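You operate a simulated robot arm through the tools that you are given. There is no shell and no other tool. Be economical: measure what you need, move in short steps, check, and stop when the job is done.

The job below is to be done with a simulated robot arm. You get a single attempt, and the scene is never put back.

JOB
Turn the number one outer roller knob to 0. Take the green tag block and put it on the red rubber pad. Fetch the wooden block from the top of the number two machine and set it on top of the grey spool. Take the grease tub labelled "GREASE 1" from the top of the gauge bench and leave it on the back of the winding bench. Put one of the white filters from the top of the gauge bench on the corner bench. Put three of the big nuts from the top of the gauge bench on the middle bench. Shut the top die drawer. Put the clear bag that says "nuts" from the long bench on the end bench and the clear bag marked "bolts" on the low shelf of the packing table. Take the clear jar and put it on the low shelf of the packing table. Take the white beaker and leave it on the back of the winding bench. Open the yellow tank lid. Do these in any order. Set down upright: white filter, clear bag, clear jar, white beaker.

Only the result counts: the job must be done as asked and must still hold three seconds after the hand-in. Knocking over, shifting, dropping, spilling or breaking anything else fails it. A push-on lid holds only when it is set on centred and level and pressed home; a screw cap is set on level and turned clockwise until tight.

ROBOT AND FRAMES
A 7-joint arm with a two-finger parallel gripper on a trunk, on a base that drives. Base frame: it is fixed to the floor where the robot stands at the start and does not move with it; the origin is under the middle of the robot, x ahead of it, y to its left, z up. Readings come in m, degrees, newtons and seconds.
With the tool pointing down near the work surface it reaches from about 0.1 to 0.62 m from the robot's upright axis, wherever it stands. Its first joint turns from -166.0 to 166.0 degrees. Places, roughly: back of the winding bench (24x34 cm) [-3.14, 1, 0.84]; big nut (3x3x2 cm) [-2.6, 2.8, 0.9]; clear bag [-5.75, -4, 1]; clear jar (7x7x10 cm) [-5.5, -3.5, 0.9]; corner bench [-5.6, 2.2, 0.8]; end bench [-5.6, -5.5, 0.8]; grease tub [-2.25, 2.75, 1]; green tag block [1.75, -0.5, 0.5]; grey spool (10x10x8 cm) [2.2, 0.4, 1]; low shelf of the packing table [-5.6, -6.9, 0.3]; middle bench [-5.6, 0.5, 0.8]; number one outer roller knob [0.4, 0, 0.8]; red rubber pad (8x8x3 cm) [-0.8, -3.7, 0.9]; top die drawer [-4, 2.5, 0.7]; white beaker (8x8x9 cm) [-5.8, -3.1, 0.9]; white filter (6x6x13 cm) [-2.5, 2.9, 0.9]; wooden block (5x9x4 cm) [2.3, 0.5, 1]; yellow tank lid [-0.6, -4.8, 1]. Payload 3.43 kg.
Tool frame: the origin (TCP) lies between the finger pads and is the grasp point; the fingertips stand 0.03 m ahead of it; z points along the fingers, y is the line along which they close. Largest opening 0.094 m; finger width 0.028, thickness 0.01; the body of the gripper, 0.05 by 0.096 m, starts 0.055 m behind the TCP.
Orientation is told as [roll, pitch, yaw] about the base's x, y, z axes, in that order, counted from this pose: with the fingers straight down and closing along the base's y, the tool's x points along the base's -x, its y along +y and its z along -z.

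CONTROLS
- The arm moves only by the tool send_rows. Its argument "deltas" is a list of rows, each an object of numbers (a shift or turn left out is 0, a gripper value left out holds the last): "dx", "dy", "dz": the shift along the base's x, y, z in m; "ax", "ay", "az": the turn, a rotation vector about the base's x, y, z in degrees; "grip": the closure, from 0 (fully open) to 1 (shut). In form: [{"dx": .., "dy": .., "dz": .., "ax": .., "ay": .., "az": .., "grip": ..}, ...]. A call has 1 to 12 rows; each row shifts and turns the commanded pose from where the row before left it. Rows are played at 5 a second. More than 0.05 m and 8.6 degrees between two rows, or a gripper value outside its range, and nothing of the call is played. Where a pose cannot be reached the arm comes as near as it can. A force on the tool above 40 N (or 10 N above the force at the start of the call, whichever is more), or a blocked arm, ends the call early, and 0.2 s more pass. Each finger travels about 0.108 m/s and halts on what it meets, pressing with about 42 N; the grip force reading is that of the motor and also rises with nothing between the fingers. The clock runs only during rows and for 0.2 s after the last one: add rows that do not move to give the fingers time. It gives the time, the measured TCP pose, the force on the tool (base axes), the opening and the grip force at its end, in the units of the frame above (readings bear some noise), with the torque about the TCP (base axes, N m) and any sound that the robot's microphone picked up.
- Cameras (640 x 400 px; columns grow to the right, rows downward): "scene" is now at [0.3909, -0.0652, 1.0419]; the picture's right is [-0.00, -0.49, -0.87], its down [-0.36, -0.81, 0.45] and it looks along [-0.93, 0.32, -0.18] (base axes); focal length 214 px, centre (320, 200). "wrist" rides on the gripper at [0.076, 0.014, -0.102] in the tool frame; the picture's right is [-0.18, 0.98, 0.00], its down [-0.75, -0.14, -0.64] and it looks along [-0.63, -0.12, 0.77] (tool axes); focal length 243 px, centre (320, 200). There is no depth. A picture from a camera that has moved, and an enlarged one, comes with that camera's place and axes in the base frame and with its lens.
- grab_frame(camera): a new picture of that camera. No time passes.
- slide_trunk(by): slides the trunk up (or, below 0, down) by that many m; the arm and the scene camera ride with it, the base frame stays. It gives what a move gives, with no picture.
- steer(legs): drives the robot by 1 to 6 legs, each [ahead, left, turn to the left] in m, m and degrees, along the robot's own axes; the way and the turn of a leg run together, so that a leg with both is an arc; at most 1.5 m and 180 degrees a leg. The arm and the cameras ride along, it lands a little off, and it stops where it bumps. It gives what a move gives.
- aim_head(pan, tilt): turns the head with the scene camera to pan (to the left, within 80 degrees either way) and tilt (down, from -29 to 69), counted from straight ahead of the robot. It gives what a move gives.
- enlarge(camera, box): a new picture of the part [left, top, right, bottom] of that camera's present view, enlarged. No time passes.
- finish_job(): hands the job in; it is judged then, once.

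Go step by step. Nothing tells you exact positions but the pictures and the camera data: compare them with the known pose of the tool, close in by small moves and look again before you grip or let go. The budget is 577 turns and 360 pictures, counting those below and the enlarged ones. Unless the task says otherwise, let go and move clear before handing in.

The tools are called after ">>>" by a JSON object that holds its "op" and its "data". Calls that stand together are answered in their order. send_rows: Moves the arm, as the interface text tells. Its arguments: {"type":"object","properties":{"deltas":{"type":"array","items":{"type":"object","properties":{"dx":{"type":"number"},"dy":{"type":"number"},"dz":{"type":"number"},"ax":{"type":"number"},"ay":{"type":"number"},"az":{"type":"number"},"grip":{"type":"number"}}}}},"required":["deltas"]} The other tools are called the same way: slide_trunk (by) slides the trunk up or down; steer (legs) drives the base; aim_head (pan, tilt) turns the head that bears the scene camera; grab_frame (camera) takes a picture; enlarge (camera, box) takes an enlarged picture of a part of a camera's view; finish_job () hands the job in.

At the start:

```text
time_s: 0.0
position: [0.3835, -0.1139, 0.9371]
tool_rot: [0.0, 0.0, -0.1]
force: [-0.3, -0.2, -0.4]
moment: [-0.02, 0.01, 0.0]
opening: 0.094
grasp_force: 0.0
trunk travel left (down, up): [-0.25, 0.34]
robot x, y, heading: [0.0009, -0.0008, -0.2]
head pan, tilt: [60.9, 68.8]
```

scene: 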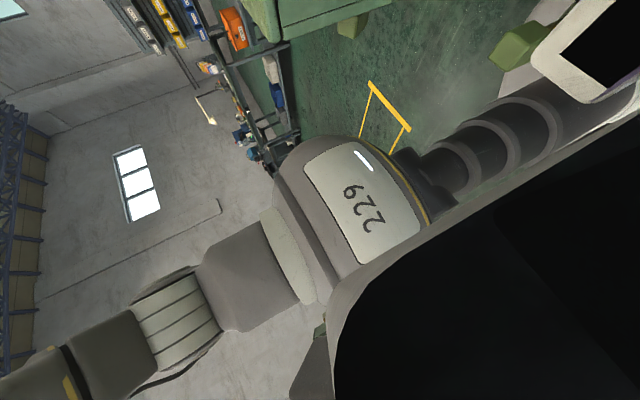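
wrist: 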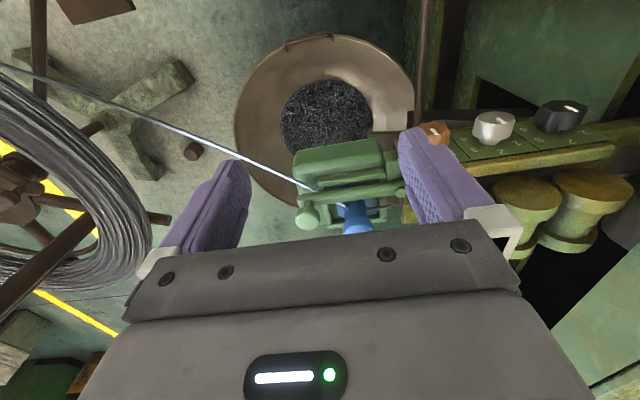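

I see the wrist view over a machine with knobs (orange, white, black) and the scene camera rotated oddly. I'll aim the head forward to get a proper overview.

>>> {"op": "aim_head", "data": {"pan": 0, "tilt": 35}}

>>> {"op": "grab_frame", "data": {"camera": "scene"}}

>>> {"op": "grab_frame", "data": {"camera": "wrist"}}

```text
time_s: 1.3
position: [0.3817, -0.1134, 0.9378]
tool_rot: [-0.1, 0.0, 0.0]
force: [0.0, 1.6, 0.1]
moment: [0.05, 0.03, 0.02]
opening: 0.0939
grasp_force: 0.0
trunk travel left (down, up): [-0.25, 0.34]
robot x, y, heading: [0.002, -0.0004, 0.1]
head pan, tilt: [0.0, 35.0]
```

```text
357 pictures are left
camera scene: at [0.4345, -0.114, 0.9811], right [0.0, -1.0, 0.0], down [-0.82, 0.0, 0.57], along [-0.57, 0.0, -0.82], focal length 214 px, centre (320, 200)
```

scene: 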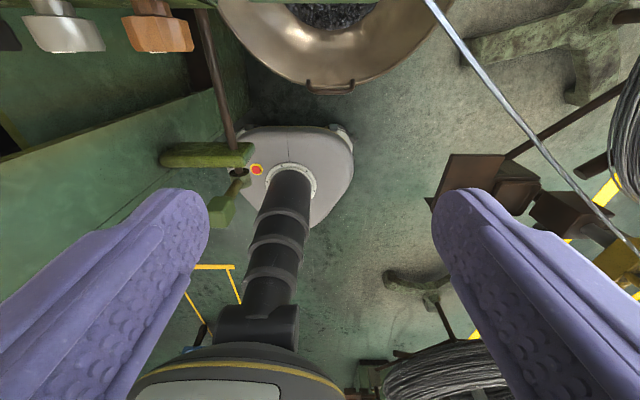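

```text
356 pictures are left
camera wrist: at [0.306, -0.0988, 1.0423], right [0.18, 0.98, 0.0], down [0.75, -0.14, 0.64], along [0.63, -0.12, -0.77], focal length 243 px, centre (320, 200)
```

wrist: 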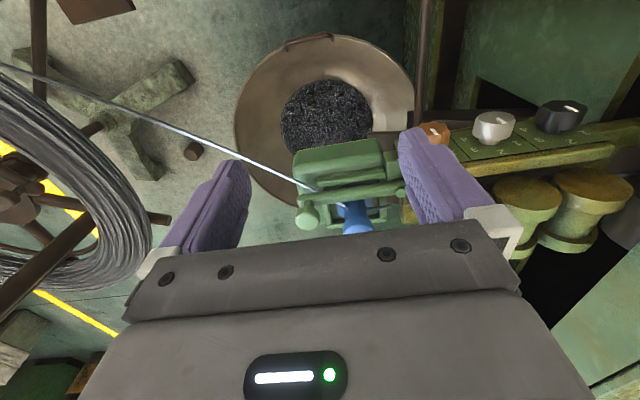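

The scene camera seems to sit at the hand, with its "ahead" pointing down. I'll tilt fully up and see if it moves with the arm.

>>> {"op": "aim_head", "data": {"pan": 0, "tilt": -29}}

>>> {"op": "grab_frame", "data": {"camera": "scene"}}

>>> {"op": "send_rows", "data": {"deltas": [{"dz": 0.04}, {"dz": 0.04, "dx": -0.03}, {}]}}

>>> {"op": "grab_frame", "data": {"camera": "scene"}}

```text
time_s: 2.6
position: [0.3833, -0.114, 0.9376]
tool_rot: [-0.1, 0.0, 0.0]
force: [-0.4, -0.7, 0.9]
moment: [0.01, 0.01, 0.02]
opening: 0.0943
grasp_force: 0.1
trunk travel left (down, up): [-0.25, 0.34]
robot x, y, heading: [0.0005, -0.0023, 0.1]
head pan, tilt: [0.0, -28.6]
```

```text
355 pictures are left
camera scene: at [0.5307, -0.114, 1.0021], right [0.0, -1.0, 0.0], down [-0.88, 0.0, -0.48], along [0.48, 0.0, -0.88], focal length 214 px, centre (320, 200)
```

scene: 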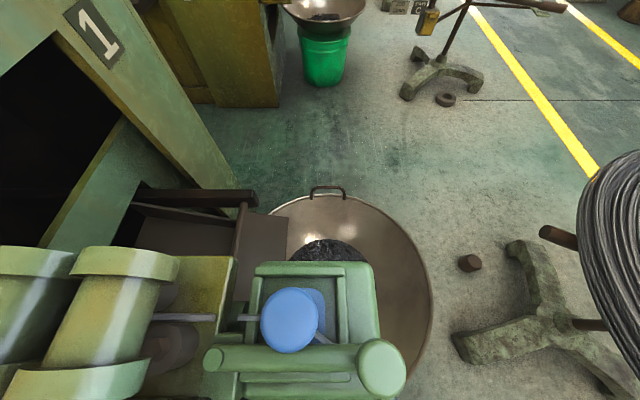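

```text
time_s: 3.5
position: [0.3509, -0.1145, 1.0177]
tool_rot: [0.0, 0.0, -0.1]
force: [0.3, -0.3, 0.3]
moment: [-0.02, 0.03, 0.02]
opening: 0.0939
grasp_force: 0.1
trunk travel left (down, up): [-0.25, 0.34]
robot x, y, heading: [0.002, -0.0016, 0.2]
head pan, tilt: [0.0, -28.6]
```

```text
354 pictures are left
camera scene: at [0.4996, -0.115, 1.0815], right [0.0, -1.0, 0.0], down [-0.88, 0.0, -0.48], along [0.48, 0.0, -0.88], focal length 214 px, centre (320, 200)
```

scene: 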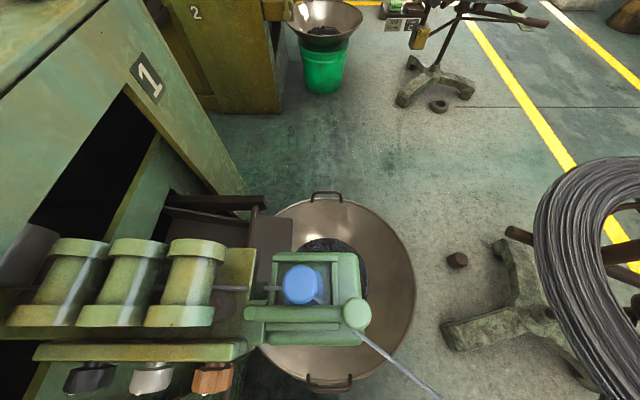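

Both cameras ride on the hand, so I can use it as a movable eye. Let me look at the knobs.

>>> {"op": "enlarge", "data": {"camera": "scene", "box": [0, 230, 280, 400]}}

>>> {"op": "grab_frame", "data": {"camera": "wrist"}}

>>> {"op": "enlarge", "data": {"camera": "wrist", "box": [380, 60, 640, 222]}}

```text
2.29 times, centred on (140, 315) of scene
camera zoom: at [0.4996, -0.115, 1.0815], right [0.0, -1.0, 0.0], down [-0.88, 0.0, -0.48], along [0.48, 0.0, -0.88], focal length 490 px, centre (731, -63)
```

zoom: 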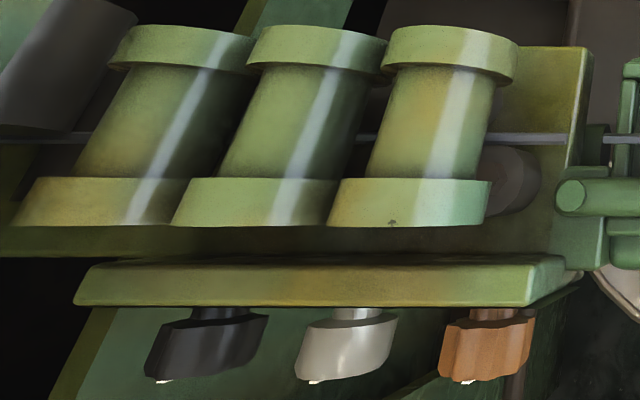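

```text
352 pictures are left
camera wrist: at [0.2748, -0.0998, 1.1218], right [0.18, 0.98, 0.0], down [0.75, -0.14, 0.64], along [0.63, -0.12, -0.77], focal length 243 px, centre (320, 200)
```

wrist: 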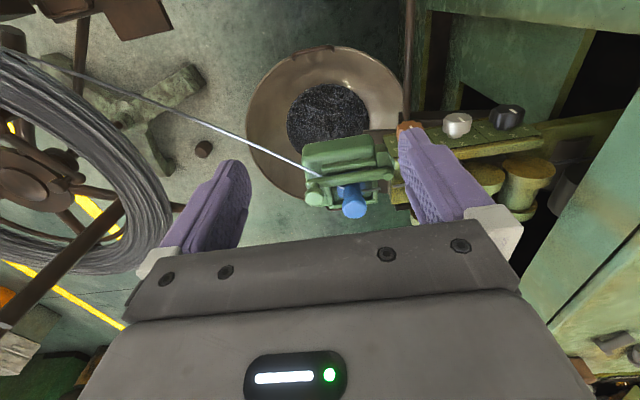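

```text
2.46 times, centred on (510, 141) of wrist
camera zoom: at [0.2748, -0.0998, 1.1218], right [0.18, 0.98, 0.0], down [0.75, -0.14, 0.64], along [0.63, -0.12, -0.77], focal length 597 px, centre (-148, 345)
```

zoom: 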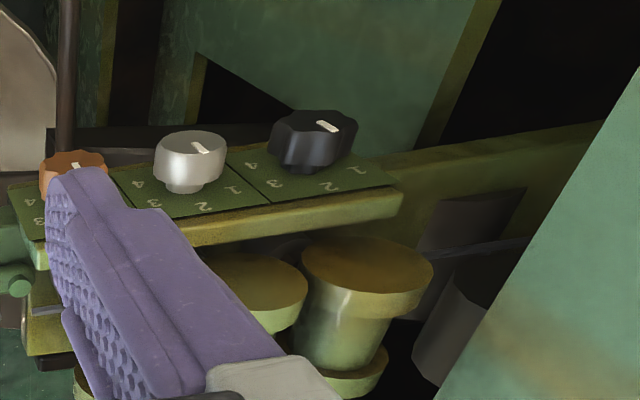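

The orange knob is at about (0.44, 0.0, 0.80), so it matches the stated place. I'll pitch the tool forward to look at the knob panel head-on.

>>> {"op": "send_rows", "data": {"deltas": [{"ay": -8}, {"ay": -8}, {"ay": -8}, {"ay": -8}, {"ay": -8}, {"ay": -8}, {"ay": -8}, {"ay": -8}, {}]}}

>>> {"op": "grab_frame", "data": {"camera": "scene"}}

>>> {"op": "grab_frame", "data": {"camera": "wrist"}}

```text
time_s: 5.5
position: [0.4002, -0.1404, 1.0029]
tool_rot: [0.0, -64.1, 0.0]
force: [-0.5, 0.1, -0.7]
moment: [0.01, -0.01, -0.01]
opening: 0.0943
grasp_force: 0.1
out of reach, approached as far as the arm can: row 3, 4, 5, 6, 7
trunk travel left (down, up): [-0.25, 0.34]
robot x, y, heading: [-0.0002, -0.0036, -0.0]
head pan, tilt: [0.0, -28.6]
```

```text
350 pictures are left
camera scene: at [0.4074, -0.1419, 1.1673], right [0.0, -1.0, 0.0], down [0.05, 0.0, -1.0], along [1.0, 0.0, 0.05], focal length 214 px, centre (320, 200)
```

scene: 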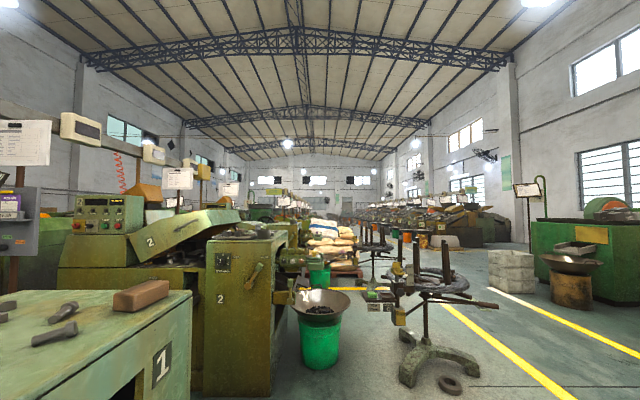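

```text
349 pictures are left
camera wrist: at [0.2744, -0.1266, 0.9817], right [0.08, 0.98, 0.17], down [-0.25, -0.14, 0.96], along [0.97, -0.12, 0.23], focal length 243 px, centre (320, 200)
```

wrist: 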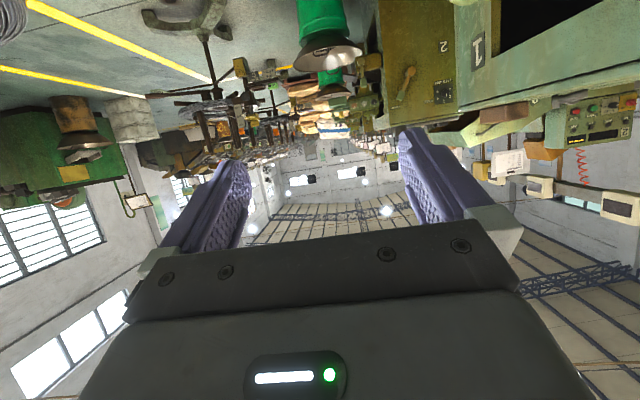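

Good horizontal view now: number two machine ahead. I'll look left and right for surroundings.

>>> {"op": "aim_head", "data": {"pan": 80, "tilt": -20}}

>>> {"op": "grab_frame", "data": {"camera": "scene"}}

>>> {"op": "aim_head", "data": {"pan": -80, "tilt": -20}}

>>> {"op": "grab_frame", "data": {"camera": "scene"}}

>>> {"op": "aim_head", "data": {"pan": 0, "tilt": 40}}

>>> {"op": "grab_frame", "data": {"camera": "scene"}}

```text
time_s: 7.0
position: [0.4005, -0.1403, 1.0027]
tool_rot: [-0.1, -64.0, 0.0]
force: [0.1, 1.0, -0.4]
moment: [0.02, 0.03, 0.01]
opening: 0.0937
grasp_force: 0.0
trunk travel left (down, up): [-0.25, 0.34]
robot x, y, heading: [-0.0006, -0.0004, 0.0]
head pan, tilt: [80.0, -20.0]
```

```text
348 pictures are left
camera scene: at [0.3546, -0.0669, 1.1811], right [0.89, -0.17, -0.43], down [-0.36, 0.34, -0.87], along [0.3, 0.93, 0.24], focal length 214 px, centre (320, 200)
```

scene: 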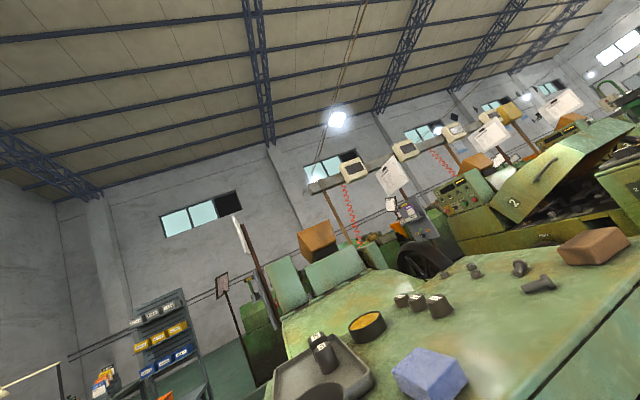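

```text
time_s: 9.4
position: [0.4012, -0.1418, 1.0033]
tool_rot: [0.1, -64.0, 0.0]
force: [-0.1, -0.7, 0.3]
moment: [0.03, 0.04, -0.02]
opening: 0.0942
grasp_force: 0.1
trunk travel left (down, up): [-0.25, 0.34]
robot x, y, heading: [0.0014, 0.0031, 0.1]
head pan, tilt: [-80.0, -20.0]
```

```text
347 pictures are left
camera scene: at [0.3546, -0.2167, 1.1811], right [-0.89, -0.17, 0.43], down [-0.36, -0.34, -0.87], along [0.3, -0.93, 0.24], focal length 214 px, centre (320, 200)
```

scene: 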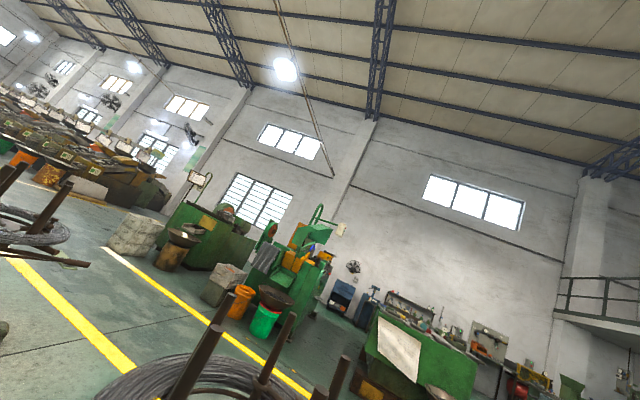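

```text
time_s: 11.0
position: [0.3997, -0.1391, 1.0035]
tool_rot: [0.0, -64.0, 0.1]
force: [-0.1, 0.3, 0.7]
moment: [-0.01, 0.0, -0.01]
opening: 0.0937
grasp_force: 0.1
trunk travel left (down, up): [-0.25, 0.34]
robot x, y, heading: [-0.0001, 0.0013, -0.0]
head pan, tilt: [0.0, 40.0]
```

```text
346 pictures are left
camera scene: at [0.3784, -0.1419, 1.0661], right [0.0, -1.0, 0.0], down [-0.91, 0.0, -0.41], along [0.41, 0.0, -0.91], focal length 214 px, centre (320, 200)
```

scene: 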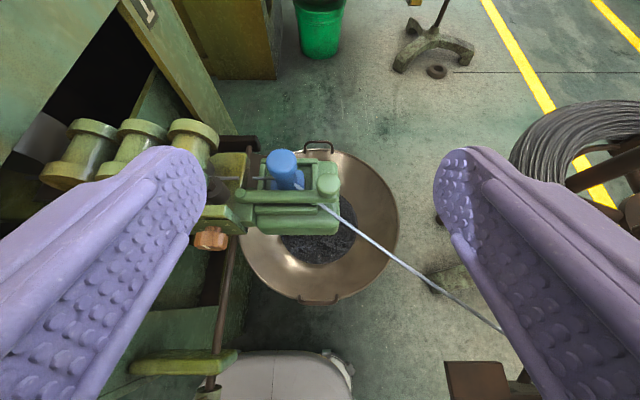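

I'll raise the trunk and sweep the arm around to see behind the robot before driving.

>>> {"op": "aim_head", "data": {"pan": 0, "tilt": -15}}

>>> {"op": "slide_trunk", "data": {"by": 0.3}}

>>> {"op": "send_rows", "data": {"deltas": [{"dx": -0.01, "dy": -0.048, "az": -8}, {"dx": -0.015, "dy": -0.046, "az": -8}, {"dx": -0.02, "dy": -0.044, "az": -8}, {"dx": -0.025, "dy": -0.042, "az": -8}, {"dx": -0.03, "dy": -0.038, "az": -8}, {"dx": -0.035, "dy": -0.033, "az": -8}, {"dx": -0.04, "dy": -0.028, "az": -8}, {"dx": -0.044, "dy": -0.02, "az": -8}, {"dx": -0.047, "dy": -0.014, "az": -8}, {"dx": -0.048, "dy": -0.008, "az": -8}, {"dx": -0.049, "dy": 0.0, "az": -8}, {"dx": -0.048, "dy": 0.01, "az": -8}]}}

>>> {"op": "grab_frame", "data": {"camera": "scene"}}

```text
time_s: 12.2
position: [0.3997, -0.14, 1.0036]
tool_rot: [0.0, -64.0, 0.0]
force: [-0.4, -0.3, -0.6]
moment: [-0.01, -0.02, -0.01]
opening: 0.0942
grasp_force: 0.2
trunk travel left (down, up): [-0.25, 0.34]
robot x, y, heading: [-0.0004, 0.005, 0.1]
head pan, tilt: [0.0, -15.0]
```

```text
time_s: 15.2
position: [0.401, -0.1415, 1.3041]
tool_rot: [0.0, -64.0, 0.0]
force: [-0.4, 0.0, 0.1]
moment: [-0.01, -0.01, -0.01]
opening: 0.0941
grasp_force: 0.1
trunk travel left (down, up): [-0.55, 0.04]
robot x, y, heading: [-0.0004, -0.0028, 0.0]
head pan, tilt: [0.0, -15.0]
```

```text
time_s: 17.8
position: [-0.0146, -0.4526, 1.303]
tool_rot: [0.3, -64.0, -96.2]
force: [0.3, -0.1, 0.3]
moment: [0.0, -0.01, 0.01]
opening: 0.0941
grasp_force: 0.1
trunk travel left (down, up): [-0.55, 0.04]
robot x, y, heading: [0.0041, -0.0007, -0.2]
head pan, tilt: [0.0, -15.0]
```

```text
345 pictures are left
camera scene: at [-0.0182, -0.4666, 1.4456], right [-0.99, 0.11, 0.0], down [0.02, 0.19, -0.98], along [-0.1, -0.98, -0.19], focal length 214 px, centre (320, 200)
```

scene: 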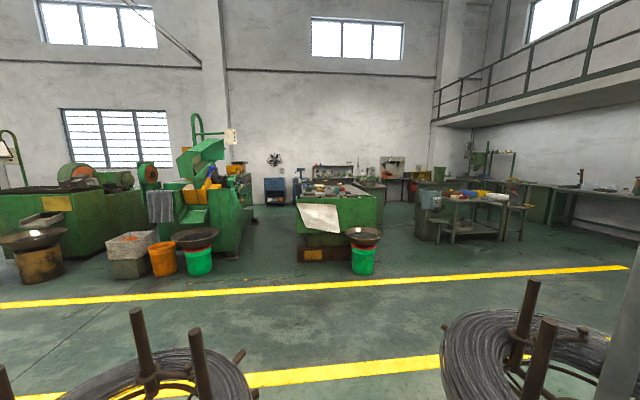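

>>> {"op": "send_rows", "data": {"deltas": [{"dx": -0.047, "dy": 0.014, "az": -8}, {"dx": -0.045, "dy": 0.02, "az": -8}, {"dx": -0.04, "dy": 0.028, "az": -8}, {"dx": -0.036, "dy": 0.033, "az": -8}, {"dx": -0.03, "dy": 0.038, "az": -8}, {"dx": -0.025, "dy": 0.042, "az": -8}, {"dx": -0.02, "dy": 0.044, "az": -8}]}}

>>> {"op": "grab_frame", "data": {"camera": "scene"}}

>>> {"op": "aim_head", "data": {"pan": 0, "tilt": 25}}

>>> {"op": "grab_frame", "data": {"camera": "scene"}}

>>> {"op": "aim_head", "data": {"pan": -60, "tilt": 15}}

>>> {"op": "grab_frame", "data": {"camera": "scene"}}

```text
time_s: 19.4
position: [-0.2688, -0.2535, 1.2816]
tool_rot: [0.0, -64.0, -152.1]
force: [-0.1, 0.2, -0.5]
moment: [0.02, 0.01, 0.0]
opening: 0.094
grasp_force: 0.0
out of reach, approached as far as the arm can: row 5, 6, 7
trunk travel left (down, up): [-0.55, 0.04]
robot x, y, heading: [0.0033, -0.0025, -0.0]
head pan, tilt: [0.0, -15.0]
```

```text
344 pictures are left
camera scene: at [-0.2832, -0.2611, 1.4237], right [-0.47, 0.88, 0.0], down [0.17, 0.09, -0.98], along [-0.87, -0.46, -0.19], focal length 214 px, centre (320, 200)
```

scene: 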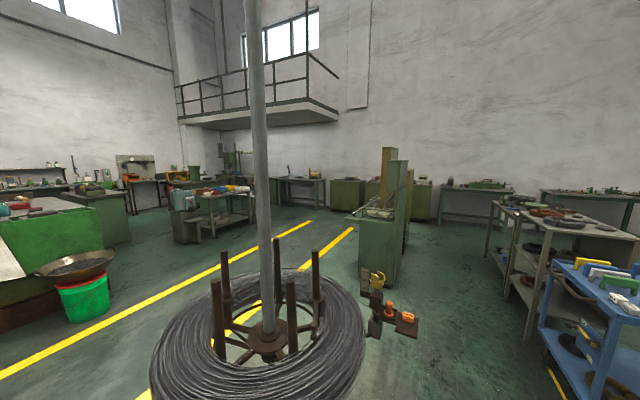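

```text
time_s: 20.5
position: [-0.2685, -0.2558, 1.2818]
tool_rot: [-0.2, -64.0, -151.9]
force: [0.0, -0.5, 0.4]
moment: [0.02, -0.01, -0.01]
opening: 0.0939
grasp_force: 0.0
trunk travel left (down, up): [-0.55, 0.04]
robot x, y, heading: [-0.0013, 0.0036, -0.1]
head pan, tilt: [0.0, 25.0]
```

```text
343 pictures are left
camera scene: at [-0.2669, -0.2542, 1.3625], right [-0.47, 0.88, 0.0], down [0.69, 0.37, -0.63], along [-0.56, -0.3, -0.78], focal length 214 px, centre (320, 200)
```

scene: 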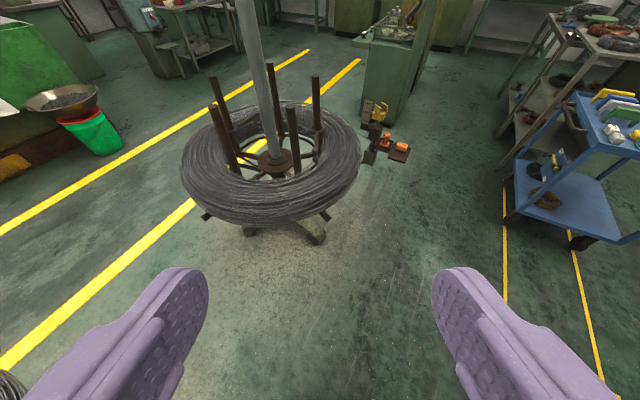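

```text
time_s: 21.8
position: [-0.2688, -0.2559, 1.2819]
tool_rot: [-0.1, -64.0, -151.9]
force: [0.5, 0.0, -0.4]
moment: [-0.02, -0.04, -0.01]
opening: 0.0938
grasp_force: 0.1
trunk travel left (down, up): [-0.55, 0.04]
robot x, y, heading: [0.0014, -0.0031, -0.2]
head pan, tilt: [-60.0, 15.0]
```

```text
342 pictures are left
camera scene: at [-0.2752, -0.167, 1.3969], right [0.45, 0.81, 0.38], down [0.58, 0.06, -0.81], along [-0.68, 0.59, -0.44], focal length 214 px, centre (320, 200)
```

scene: 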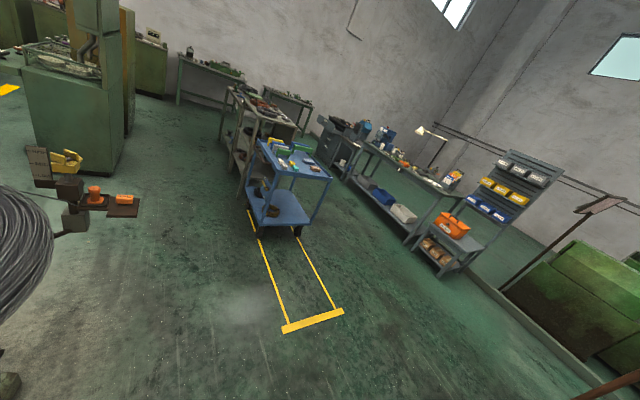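

Behind is clear. I'll swing the arm back forward and reverse a bit to work on the knob.

>>> {"op": "send_rows", "data": {"deltas": [{"dx": 0.02, "dy": -0.044, "az": 8}, {"dx": 0.03, "dy": -0.04, "az": 8}, {"dx": 0.04, "dy": -0.03, "az": 8}, {"dx": 0.045, "dy": -0.02, "az": 8}, {"dx": 0.047, "dy": -0.014, "az": 8}, {"dx": 0.049, "dy": 0.0, "az": 8}, {"dx": 0.049, "dy": 0.0, "az": 8}, {"dx": 0.048, "dy": 0.01, "az": 8}, {"dx": 0.045, "dy": 0.02, "az": 8}, {"dx": 0.042, "dy": 0.025, "az": 8}, {"dx": 0.036, "dy": 0.033, "az": 8}, {"dx": 0.03, "dy": 0.038, "az": 8}]}}

>>> {"op": "send_rows", "data": {"deltas": [{"dx": 0.025, "dy": 0.042, "az": 8}, {"dx": 0.015, "dy": 0.044, "az": 8}, {"dx": 0.01, "dy": 0.047, "az": 8}, {"dx": 0.0, "dy": 0.047, "az": 8}, {"dx": 0.0, "dy": 0.047, "az": 8}, {"dx": 0.0, "dy": 0.047, "az": 8}, {"dx": 0.0, "dy": 0.03, "az": 8}]}}

>>> {"op": "steer", "data": {"legs": [[-0.35, 0, 0]]}}

>>> {"op": "aim_head", "data": {"pan": 0, "tilt": 0}}

>>> {"op": "slide_trunk", "data": {"by": -0.5}}

>>> {"op": "grab_frame", "data": {"camera": "scene"}}

```text
time_s: 24.4
position: [0.2253, -0.3117, 1.247]
tool_rot: [-0.2, -64.0, -55.7]
force: [-0.2, 0.2, 0.4]
moment: [-0.02, 0.04, -0.01]
opening: 0.094
grasp_force: 0.0
out of reach, approached as far as the arm can: row 8, 9, 10, 11, 12
trunk travel left (down, up): [-0.55, 0.04]
robot x, y, heading: [0.001, -0.0005, -0.0]
head pan, tilt: [-60.0, 15.0]
```

```text
time_s: 25.2
position: [0.2892, -0.2387, 1.2474]
tool_rot: [-14.5, -67.1, -20.6]
force: [7.8, -27.3, -18.7]
moment: [1.82, -0.64, 1.58]
opening: 0.0939
grasp_force: 0.1
out of reach, approached as far as the arm can: row 1, 2, 3, 4
trunk travel left (down, up): [-0.55, 0.04]
robot x, y, heading: [-0.0039, -0.0047, 0.0]
head pan, tilt: [-60.0, 15.0]
stopped in row 4: the force on the tool passed its limit at 138 N (the readings are from after the stop); the commanded pose is now the measured one
```

```text
time_s: 26.1
position: [0.2659, -0.2404, 1.2471]
tool_rot: [-14.2, -67.3, -20.7]
force: [3.9, -14.6, -9.3]
moment: [1.04, -0.27, 0.86]
opening: 0.094
grasp_force: 0.1
trunk travel left (down, up): [-0.55, 0.04]
robot x, y, heading: [-0.0164, -0.0012, 0.0]
head pan, tilt: [-60.0, 15.0]
stopped in leg 1: the force on the tool passed its limit at 45 N (the readings are from after the stop); the commanded pose is now the measured one
```

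```text
time_s: 27.4
position: [0.2707, -0.2399, 1.2471]
tool_rot: [-14.5, -67.2, -20.6]
force: [20.8, -19.1, -19.2]
moment: [0.69, 0.85, -0.05]
opening: 0.0941
grasp_force: 0.0
trunk travel left (down, up): [-0.55, 0.04]
robot x, y, heading: [-0.0183, 0.0011, -0.1]
head pan, tilt: [0.0, 0.0]
```

```text
refused: -0.5 is not a number from -0.4 to 0.4
```

```text
341 pictures are left
camera scene: at [0.2776, -0.2344, 1.3652], right [-0.56, -0.82, 0.1], down [-0.36, 0.14, -0.92], along [0.75, -0.55, -0.37], focal length 214 px, centre (320, 200)
```

scene: 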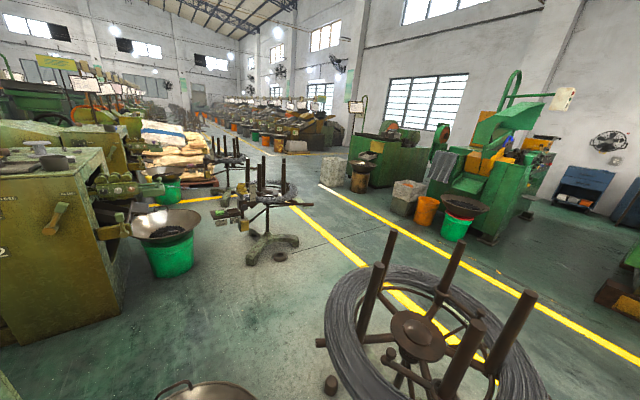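

Something pressed against the hand, probably the arm itself. I'll ease off in the direction of the force and re-measure.

>>> {"op": "send_rows", "data": {"deltas": [{"dx": 0.03, "dy": -0.03, "dz": -0.02}, {"dx": 0.03, "dy": -0.02, "dz": -0.02}, {}]}}

>>> {"op": "grab_frame", "data": {"camera": "wrist"}}

```text
time_s: 28.2
position: [0.3271, -0.2902, 1.2083]
tool_rot: [-14.5, -67.2, -20.5]
force: [-0.4, 0.1, -0.3]
moment: [0.0, 0.01, 0.0]
opening: 0.0942
grasp_force: 0.0
trunk travel left (down, up): [-0.55, 0.04]
robot x, y, heading: [-0.0164, -0.0021, 0.1]
head pan, tilt: [0.0, 0.0]
```

```text
340 pictures are left
camera wrist: at [0.2315, -0.2116, 1.1772], right [0.61, 0.79, 0.07], down [-0.28, 0.13, 0.95], along [0.74, -0.6, 0.3], focal length 243 px, centre (320, 200)
```

wrist: 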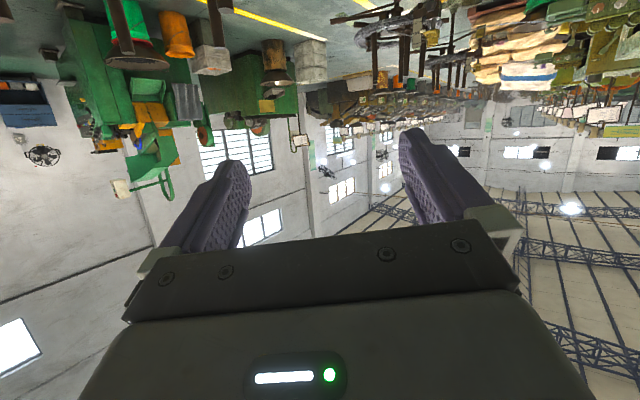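

Free again. I'll back up, lower the trunk, and straighten the tool.

>>> {"op": "steer", "data": {"legs": [[-0.4, 0, 0]]}}

>>> {"op": "send_rows", "data": {"deltas": [{"dx": 0.04, "dy": 0.03, "az": 7}, {"dx": 0.04, "dy": 0.03, "az": 7}, {"dx": 0.04, "dy": 0.03, "az": 6.6}, {"ax": 2.8, "az": 6.7, "dx": 0.02}, {"ax": 2.8, "az": 6.7, "dx": 0.02}, {}]}}

>>> {"op": "slide_trunk", "data": {"by": -0.25}}

>>> {"op": "grab_frame", "data": {"camera": "scene"}}

```text
time_s: 30.7
position: [-0.0715, -0.2903, 1.2078]
tool_rot: [-14.5, -67.2, -20.7]
force: [0.7, -0.6, -0.1]
moment: [0.02, 0.02, 0.0]
opening: 0.0939
grasp_force: 0.1
trunk travel left (down, up): [-0.55, 0.04]
robot x, y, heading: [-0.413, 0.0005, 0.1]
head pan, tilt: [0.0, 0.0]
```

```text
time_s: 32.1
position: [0.0896, -0.2003, 1.2073]
tool_rot: [-0.1, -67.2, 0.3]
force: [0.0, -0.4, -0.3]
moment: [0.01, -0.02, 0.02]
opening: 0.094
grasp_force: 0.0
trunk travel left (down, up): [-0.55, 0.04]
robot x, y, heading: [-0.4161, -0.0025, 0.1]
head pan, tilt: [0.0, 0.0]
```

```text
time_s: 34.7
position: [0.0885, -0.2009, 0.9578]
tool_rot: [0.0, -67.2, 0.1]
force: [0.6, 0.4, -0.5]
moment: [-0.02, 0.02, -0.02]
opening: 0.094
grasp_force: 0.1
trunk travel left (down, up): [-0.3, 0.29]
robot x, y, heading: [-0.4158, -0.0007, 0.1]
head pan, tilt: [0.0, 0.0]
```

```text
339 pictures are left
camera scene: at [0.0931, -0.2017, 1.0759], right [0.0, -1.0, 0.0], down [-0.39, 0.0, -0.92], along [0.92, 0.0, -0.39], focal length 214 px, centre (320, 200)
```

scene: 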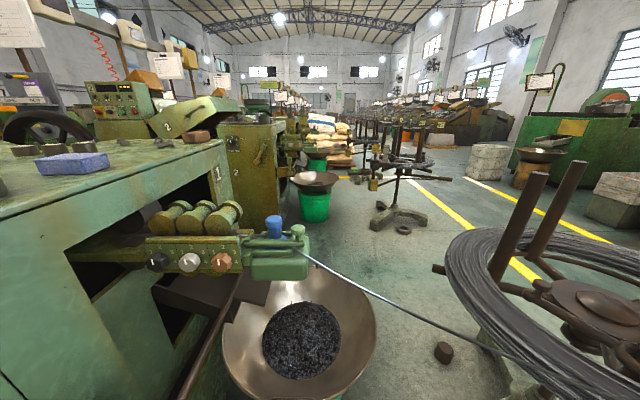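

>>> {"op": "enlarge", "data": {"camera": "scene", "box": [120, 190, 312, 310]}}

>>> {"op": "send_rows", "data": {"deltas": [{"dy": 0.05, "dz": -0.03, "ay": -8}, {"dy": 0.05, "dz": -0.03, "ay": -8}, {"dy": 0.05, "dz": -0.03, "ay": -7}, {"dy": 0.03}, {}]}}

>>> {"op": "aim_head", "data": {"pan": 0, "tilt": 15}}

>>> {"op": "grab_frame", "data": {"camera": "scene"}}

```text
3.33 times, centred on (216, 250) of scene
camera zoom: at [0.0931, -0.2017, 1.0759], right [0.0, -1.0, 0.0], down [-0.39, 0.0, -0.92], along [0.92, 0.0, -0.39], focal length 715 px, centre (667, 33)
```

zoom: 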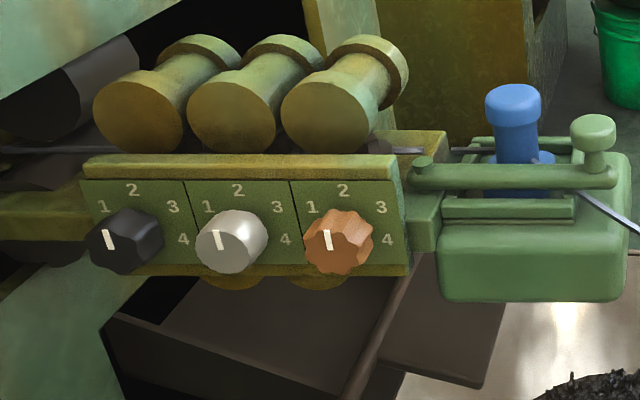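

```text
refused: row 1 steps farther than a row can; nothing moved
```

```text
time_s: 35.4
position: [0.0896, -0.2005, 0.9579]
tool_rot: [0.0, -67.2, 0.1]
force: [1.3, -0.2, 0.2]
moment: [0.0, -0.01, 0.0]
opening: 0.0942
grasp_force: 0.1
trunk travel left (down, up): [-0.3, 0.29]
robot x, y, heading: [-0.4171, -0.0001, -0.1]
head pan, tilt: [0.0, 15.0]
```

```text
337 pictures are left
camera scene: at [0.087, -0.2018, 1.0522], right [0.0, -1.0, 0.0], down [-0.61, 0.0, -0.79], along [0.79, 0.0, -0.61], focal length 214 px, centre (320, 200)
```

scene: 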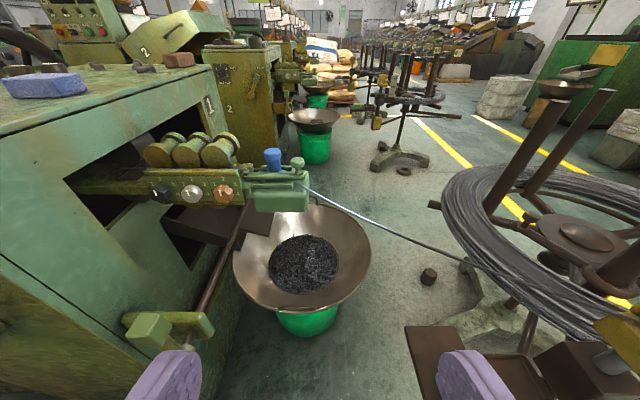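

Dials have 1–4 visible with 0 presumably hidden at the left. I'll move in front of the orange (outer) knob with the tool horizontal.

>>> {"op": "send_rows", "data": {"deltas": [{"dy": 0.035, "dz": -0.02, "ay": -7.6}, {"dy": 0.035, "dz": -0.02, "ay": -7.6}, {"dy": 0.035, "dz": -0.02, "ay": -7.6}, {"dy": 0.04, "dz": -0.02}, {"dy": 0.04, "dz": -0.02}, {}]}}

>>> {"op": "grab_frame", "data": {"camera": "scene"}}

```text
time_s: 36.8
position: [0.0891, -0.0148, 0.8579]
tool_rot: [-106.9, -89.9, 107.0]
force: [0.9, -0.4, 0.9]
moment: [0.02, 0.0, 0.01]
opening: 0.0939
grasp_force: 0.1
trunk travel left (down, up): [-0.3, 0.29]
robot x, y, heading: [-0.4155, -0.0037, -0.1]
head pan, tilt: [0.0, 15.0]
```

```text
336 pictures are left
camera scene: at [0.0506, -0.016, 0.944], right [0.0, -1.0, 0.0], down [-0.26, 0.0, -0.97], along [0.97, 0.0, -0.26], focal length 214 px, centre (320, 200)
```

scene: 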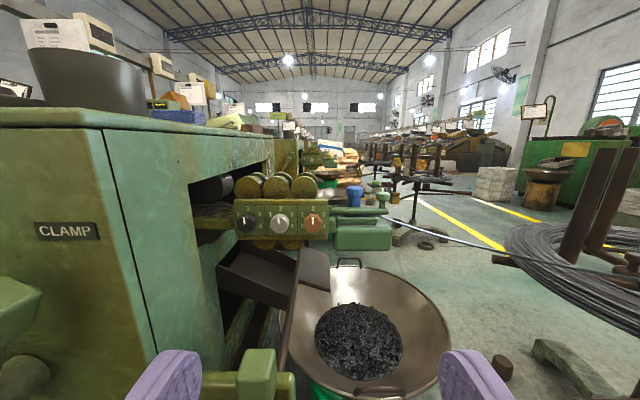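

>>> {"op": "enlarge", "data": {"camera": "scene", "box": [224, 190, 352, 270]}}

```text
5.00 times, centred on (288, 230) of scene
camera zoom: at [0.0506, -0.016, 0.944], right [0.0, -1.0, 0.0], down [-0.26, 0.0, -0.97], along [0.97, 0.0, -0.26], focal length 1072 px, centre (480, 50)
```

zoom: 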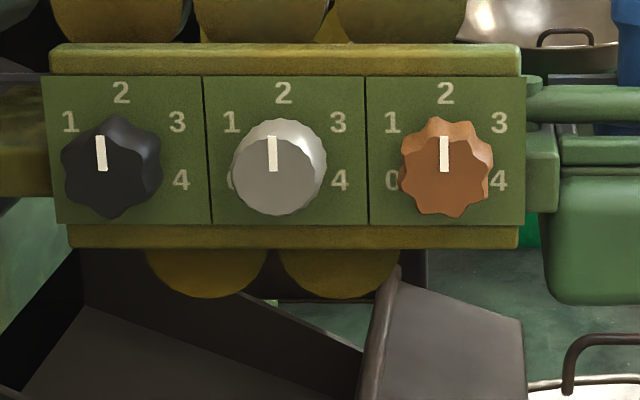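

The orange knob points at 2; 0 is 120° counter-clockwise. I'll roll the gripper +60°, part-close it, and approach.

>>> {"op": "send_rows", "data": {"deltas": [{"ax": 8, "dz": -0.02, "dx": 0.03, "dy": 0.006, "grip": 0.4}, {"ax": 8, "dz": -0.02, "dx": 0.03, "dy": 0.006}, {"ax": 8, "dz": -0.02, "dx": 0.03}, {"ax": 8, "dz": -0.005, "dx": 0.03}, {"ax": 8, "dx": 0.03}, {"ax": 8, "dx": 0.02}, {"ax": 8, "dx": 0.02}, {"ax": 4}, {}]}}

>>> {"op": "aim_head", "data": {"pan": 0, "tilt": 30}}

>>> {"op": "grab_frame", "data": {"camera": "scene"}}

>>> {"op": "grab_frame", "data": {"camera": "wrist"}}

```text
time_s: 38.8
position: [0.2775, -0.0038, 0.793]
tool_rot: [90.1, -30.0, -90.0]
force: [-0.5, -0.7, -0.8]
moment: [-0.02, -0.01, 0.0]
opening: 0.0564
grasp_force: 0.0
trunk travel left (down, up): [-0.3, 0.29]
robot x, y, heading: [-0.4212, -0.0003, 0.3]
head pan, tilt: [0.0, 15.0]
```

```text
time_s: 39.6
position: [0.2784, -0.0034, 0.7924]
tool_rot: [90.1, -30.1, -90.0]
force: [-0.5, 0.0, -0.2]
moment: [0.02, 0.0, 0.0]
opening: 0.0565
grasp_force: 0.1
trunk travel left (down, up): [-0.3, 0.29]
robot x, y, heading: [-0.4169, 0.0017, 0.1]
head pan, tilt: [0.0, 30.0]
```

```text
334 pictures are left
camera scene: at [0.2367, -0.058, 0.8247], right [0.0, -0.5, -0.87], down [-0.5, 0.75, -0.43], along [0.87, 0.43, -0.25], focal length 214 px, centre (320, 200)
```

scene: 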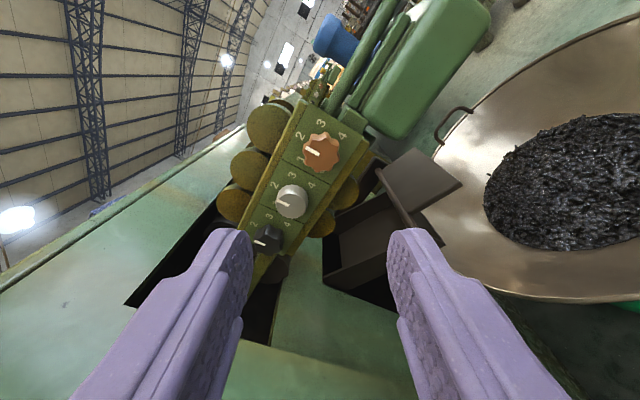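

```text
333 pictures are left
camera wrist: at [0.1752, 0.0694, 0.7685], right [0.0, 0.33, 0.94], down [-0.64, -0.72, 0.25], along [0.77, -0.6, 0.22], focal length 243 px, centre (320, 200)
```

wrist: 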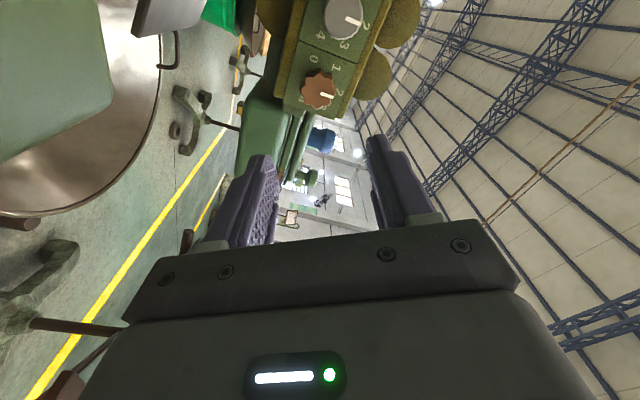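

Knob face centre ≈ (0.446, 0.000, 0.793). I'll approach and look again.

>>> {"op": "send_rows", "data": {"deltas": [{"dx": 0.04, "dy": 0.003}, {"dx": 0.04}, {"dx": 0.03}, {}]}}

>>> {"op": "grab_frame", "data": {"camera": "scene"}}

>>> {"op": "grab_frame", "data": {"camera": "wrist"}}

```text
time_s: 40.6
position: [0.3052, 0.0022, 0.8033]
tool_rot: [90.1, -30.1, -90.0]
force: [0.0, 0.1, 0.1]
moment: [-0.01, -0.02, -0.02]
opening: 0.0566
grasp_force: 0.0
out of reach, approached as far as the arm can: row 1, 2, 3
trunk travel left (down, up): [-0.3, 0.29]
robot x, y, heading: [-0.4179, 0.0017, 0.1]
head pan, tilt: [0.0, 30.0]
```

```text
332 pictures are left
camera scene: at [0.2633, -0.0522, 0.8359], right [0.0, -0.5, -0.87], down [-0.5, 0.75, -0.43], along [0.87, 0.43, -0.25], focal length 214 px, centre (320, 200)
```

scene: 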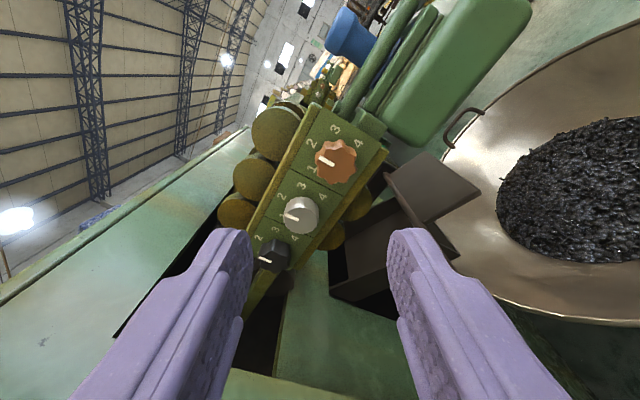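

```text
331 pictures are left
camera wrist: at [0.2018, 0.0752, 0.7796], right [0.0, 0.33, 0.94], down [-0.64, -0.72, 0.25], along [0.77, -0.6, 0.22], focal length 243 px, centre (320, 200)
```

wrist: 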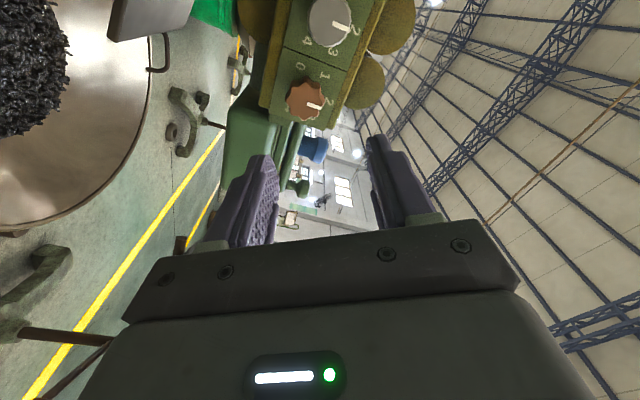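

Out of arm reach from here; driving ahead 0.12 m.

>>> {"op": "steer", "data": {"legs": [[0.12, 0, 0]]}}

>>> {"op": "send_rows", "data": {"deltas": [{}]}}

```text
time_s: 41.8
position: [0.4058, -0.0015, 0.7995]
tool_rot: [89.8, -30.0, -90.0]
force: [0.1, 0.0, 0.8]
moment: [0.01, -0.06, 0.0]
opening: 0.0563
grasp_force: 0.1
trunk travel left (down, up): [-0.3, 0.29]
robot x, y, heading: [-0.3141, 0.0013, -0.1]
head pan, tilt: [0.0, 30.0]
stopped in leg 1: the force on the tool passed its limit at 149 N (the readings are from after the stop); the commanded pose is now the measured one
```

```text
time_s: 42.2
position: [0.4051, -0.0006, 0.7984]
tool_rot: [89.7, -30.0, -90.0]
force: [0.9, 0.2, 0.0]
moment: [0.01, 0.02, -0.03]
opening: 0.0568
grasp_force: 0.0
trunk travel left (down, up): [-0.3, 0.29]
robot x, y, heading: [-0.3126, -0.0041, 0.0]
head pan, tilt: [0.0, 30.0]
```

>>> {"op": "grab_frame", "data": {"camera": "scene"}}

>>> {"op": "grab_frame", "data": {"camera": "wrist"}}

```text
330 pictures are left
camera scene: at [0.3645, -0.055, 0.8314], right [-0.01, -0.5, -0.87], down [-0.5, 0.75, -0.43], along [0.87, 0.43, -0.25], focal length 214 px, centre (320, 200)
```

scene: 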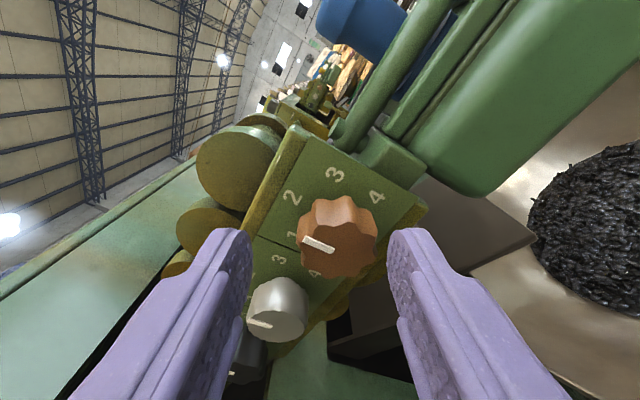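

```text
329 pictures are left
camera wrist: at [0.3034, 0.0728, 0.7757], right [0.01, 0.33, 0.94], down [-0.64, -0.72, 0.26], along [0.77, -0.61, 0.21], focal length 243 px, centre (320, 200)
```

wrist: 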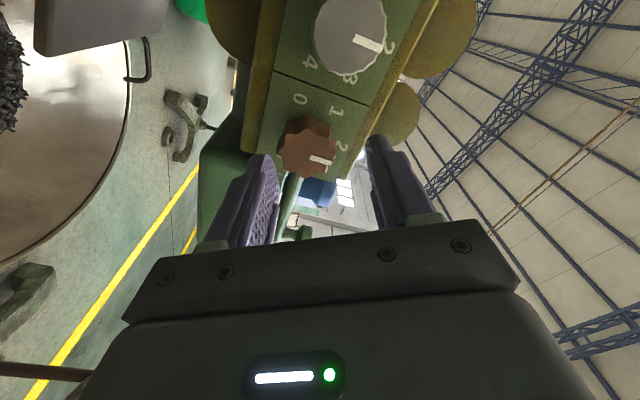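

Force spike during the drive, but nothing looks disturbed. I'll centre on the knob (lower 5 mm) and advance gently.

>>> {"op": "send_rows", "data": {"deltas": [{"dz": -0.005}, {"dx": 0.01}, {"dx": 0.01}, {}]}}

>>> {"op": "grab_frame", "data": {"camera": "scene"}}

>>> {"op": "grab_frame", "data": {"camera": "wrist"}}

```text
time_s: 43.2
position: [0.4054, -0.0003, 0.7994]
tool_rot: [89.7, -30.1, -90.1]
force: [-0.8, 0.1, 1.4]
moment: [0.0, 0.0, 0.0]
opening: 0.0564
grasp_force: 0.0
out of reach, approached as far as the arm can: row 1, 2, 3
trunk travel left (down, up): [-0.3, 0.29]
robot x, y, heading: [-0.3135, -0.0013, -0.3]
head pan, tilt: [0.0, 30.0]
```

```text
328 pictures are left
camera scene: at [0.3645, -0.055, 0.8314], right [-0.01, -0.5, -0.87], down [-0.5, 0.75, -0.43], along [0.87, 0.43, -0.25], focal length 214 px, centre (320, 200)
```

scene: 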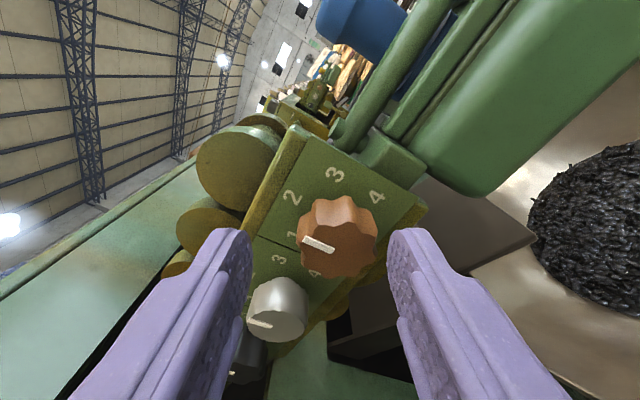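

```text
327 pictures are left
camera wrist: at [0.3033, 0.0728, 0.7757], right [0.01, 0.33, 0.94], down [-0.64, -0.72, 0.26], along [0.77, -0.61, 0.21], focal length 243 px, centre (320, 200)
```

wrist: 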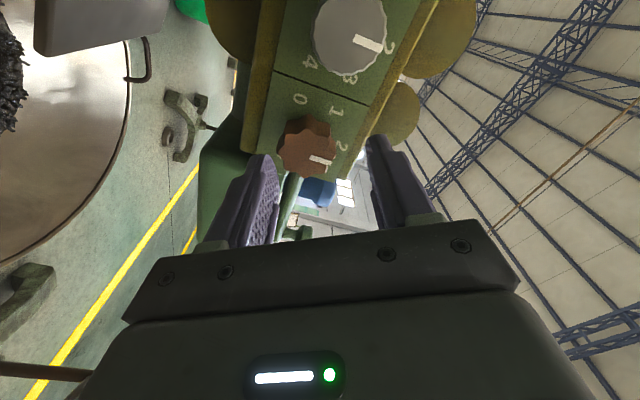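

The arm is at full stretch. I'll retract 0.1 m, drive ahead 0.12 m, then approach finely with the arm.

>>> {"op": "send_rows", "data": {"deltas": [{"dx": -0.05}, {"dx": -0.05}, {"dx": -0.04, "dz": -0.006}, {}]}}

>>> {"op": "steer", "data": {"legs": [[0.12, 0, 0]]}}

>>> {"op": "grab_frame", "data": {"camera": "scene"}}

```text
time_s: 44.2
position: [0.2651, 0.0007, 0.7929]
tool_rot: [89.7, -30.1, -90.1]
force: [1.1, 0.2, 0.2]
moment: [-0.02, -0.03, -0.03]
opening: 0.0564
grasp_force: 0.0
trunk travel left (down, up): [-0.3, 0.29]
robot x, y, heading: [-0.315, -0.0008, -0.0]
head pan, tilt: [0.0, 30.0]
```

```text
time_s: 45.5
position: [0.3878, -0.0005, 0.7932]
tool_rot: [89.7, -30.0, -89.9]
force: [0.5, -0.4, -0.2]
moment: [0.0, -0.03, -0.01]
opening: 0.0564
grasp_force: 0.1
trunk travel left (down, up): [-0.3, 0.29]
robot x, y, heading: [-0.191, 0.0015, -0.1]
head pan, tilt: [0.0, 30.0]
```

```text
326 pictures are left
camera scene: at [0.3453, -0.054, 0.8254], right [-0.01, -0.5, -0.87], down [-0.5, 0.75, -0.43], along [0.87, 0.43, -0.25], focal length 214 px, centre (320, 200)
```

scene: 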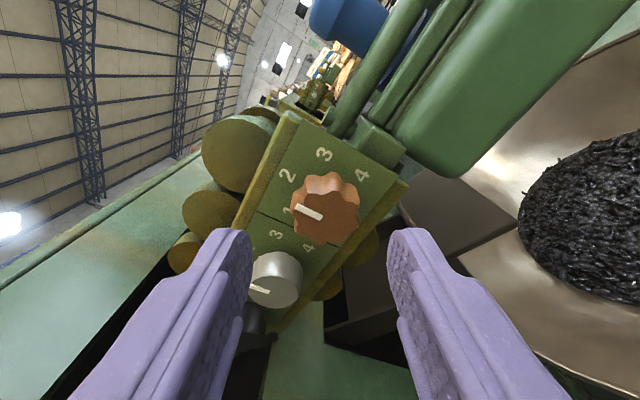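

>>> {"op": "send_rows", "data": {"deltas": [{"dy": 0.003, "dz": -0.003}, {"dx": 0.02}, {"dx": 0.015}, {"dx": 0.01}, {}]}}

>>> {"op": "grab_frame", "data": {"camera": "scene"}}

>>> {"op": "grab_frame", "data": {"camera": "wrist"}}

```text
time_s: 46.7
position: [0.4313, 0.0028, 0.7897]
tool_rot: [89.7, -30.0, -90.0]
force: [-0.6, 0.0, 0.2]
moment: [-0.05, -0.02, 0.01]
opening: 0.0564
grasp_force: 0.0
trunk travel left (down, up): [-0.3, 0.29]
robot x, y, heading: [-0.1907, 0.0029, -0.2]
head pan, tilt: [0.0, 30.0]
```

```text
325 pictures are left
camera scene: at [0.3892, -0.0511, 0.8228], right [-0.01, -0.5, -0.87], down [-0.5, 0.75, -0.43], along [0.87, 0.43, -0.25], focal length 214 px, centre (320, 200)
```

scene: 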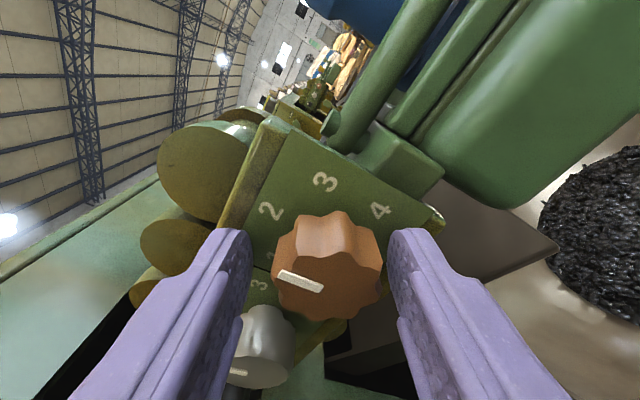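

```text
324 pictures are left
camera wrist: at [0.3279, 0.0766, 0.7672], right [0.01, 0.33, 0.94], down [-0.64, -0.72, 0.26], along [0.77, -0.61, 0.21], focal length 243 px, centre (320, 200)
```

wrist: 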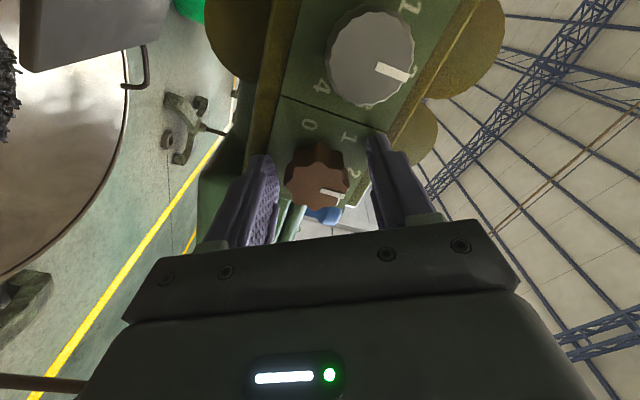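

The knob sits between the fingers. Closing gently.

>>> {"op": "send_rows", "data": {"deltas": [{"grip": 0.6}, {"grip": 0.7}, {"grip": 0.7}, {}]}}

>>> {"op": "grab_frame", "data": {"camera": "scene"}}

```text
time_s: 47.7
position: [0.4303, 0.0009, 0.7891]
tool_rot: [89.3, -29.9, -90.0]
force: [-2.1, -9.0, -20.8]
moment: [0.03, -0.51, -0.05]
opening: 0.035
grasp_force: 45.5
trunk travel left (down, up): [-0.3, 0.29]
robot x, y, heading: [-0.1935, -0.001, -0.2]
head pan, tilt: [0.0, 30.0]
```

```text
323 pictures are left
camera scene: at [0.3892, -0.0524, 0.8209], right [-0.01, -0.5, -0.87], down [-0.5, 0.75, -0.43], along [0.87, 0.43, -0.26], focal length 214 px, centre (320, 200)
```

scene: 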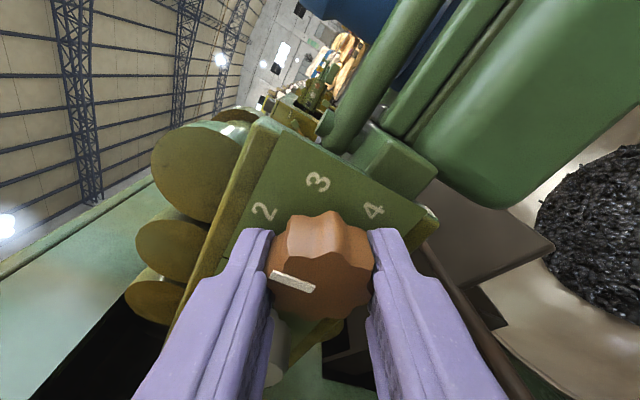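

Gripped. I'll relieve the side force and turn counter-clockwise (about −x).

>>> {"op": "send_rows", "data": {"deltas": [{"dy": -0.001, "dz": -0.003}, {"ax": -8}, {"ax": -8}, {"ax": -8}, {"ax": -8}, {"ax": -8}, {"ax": -8}, {"ax": -8}, {"ax": -4}, {}]}}

```text
time_s: 49.9
position: [0.4305, -0.001, 0.7869]
tool_rot: [30.6, -90.0, -31.0]
force: [-13.4, -26.0, -9.5]
moment: [0.09, -0.22, -0.16]
opening: 0.0351
grasp_force: 44.5
trunk travel left (down, up): [-0.3, 0.29]
robot x, y, heading: [-0.1894, 0.002, -0.0]
head pan, tilt: [0.0, 30.0]
```

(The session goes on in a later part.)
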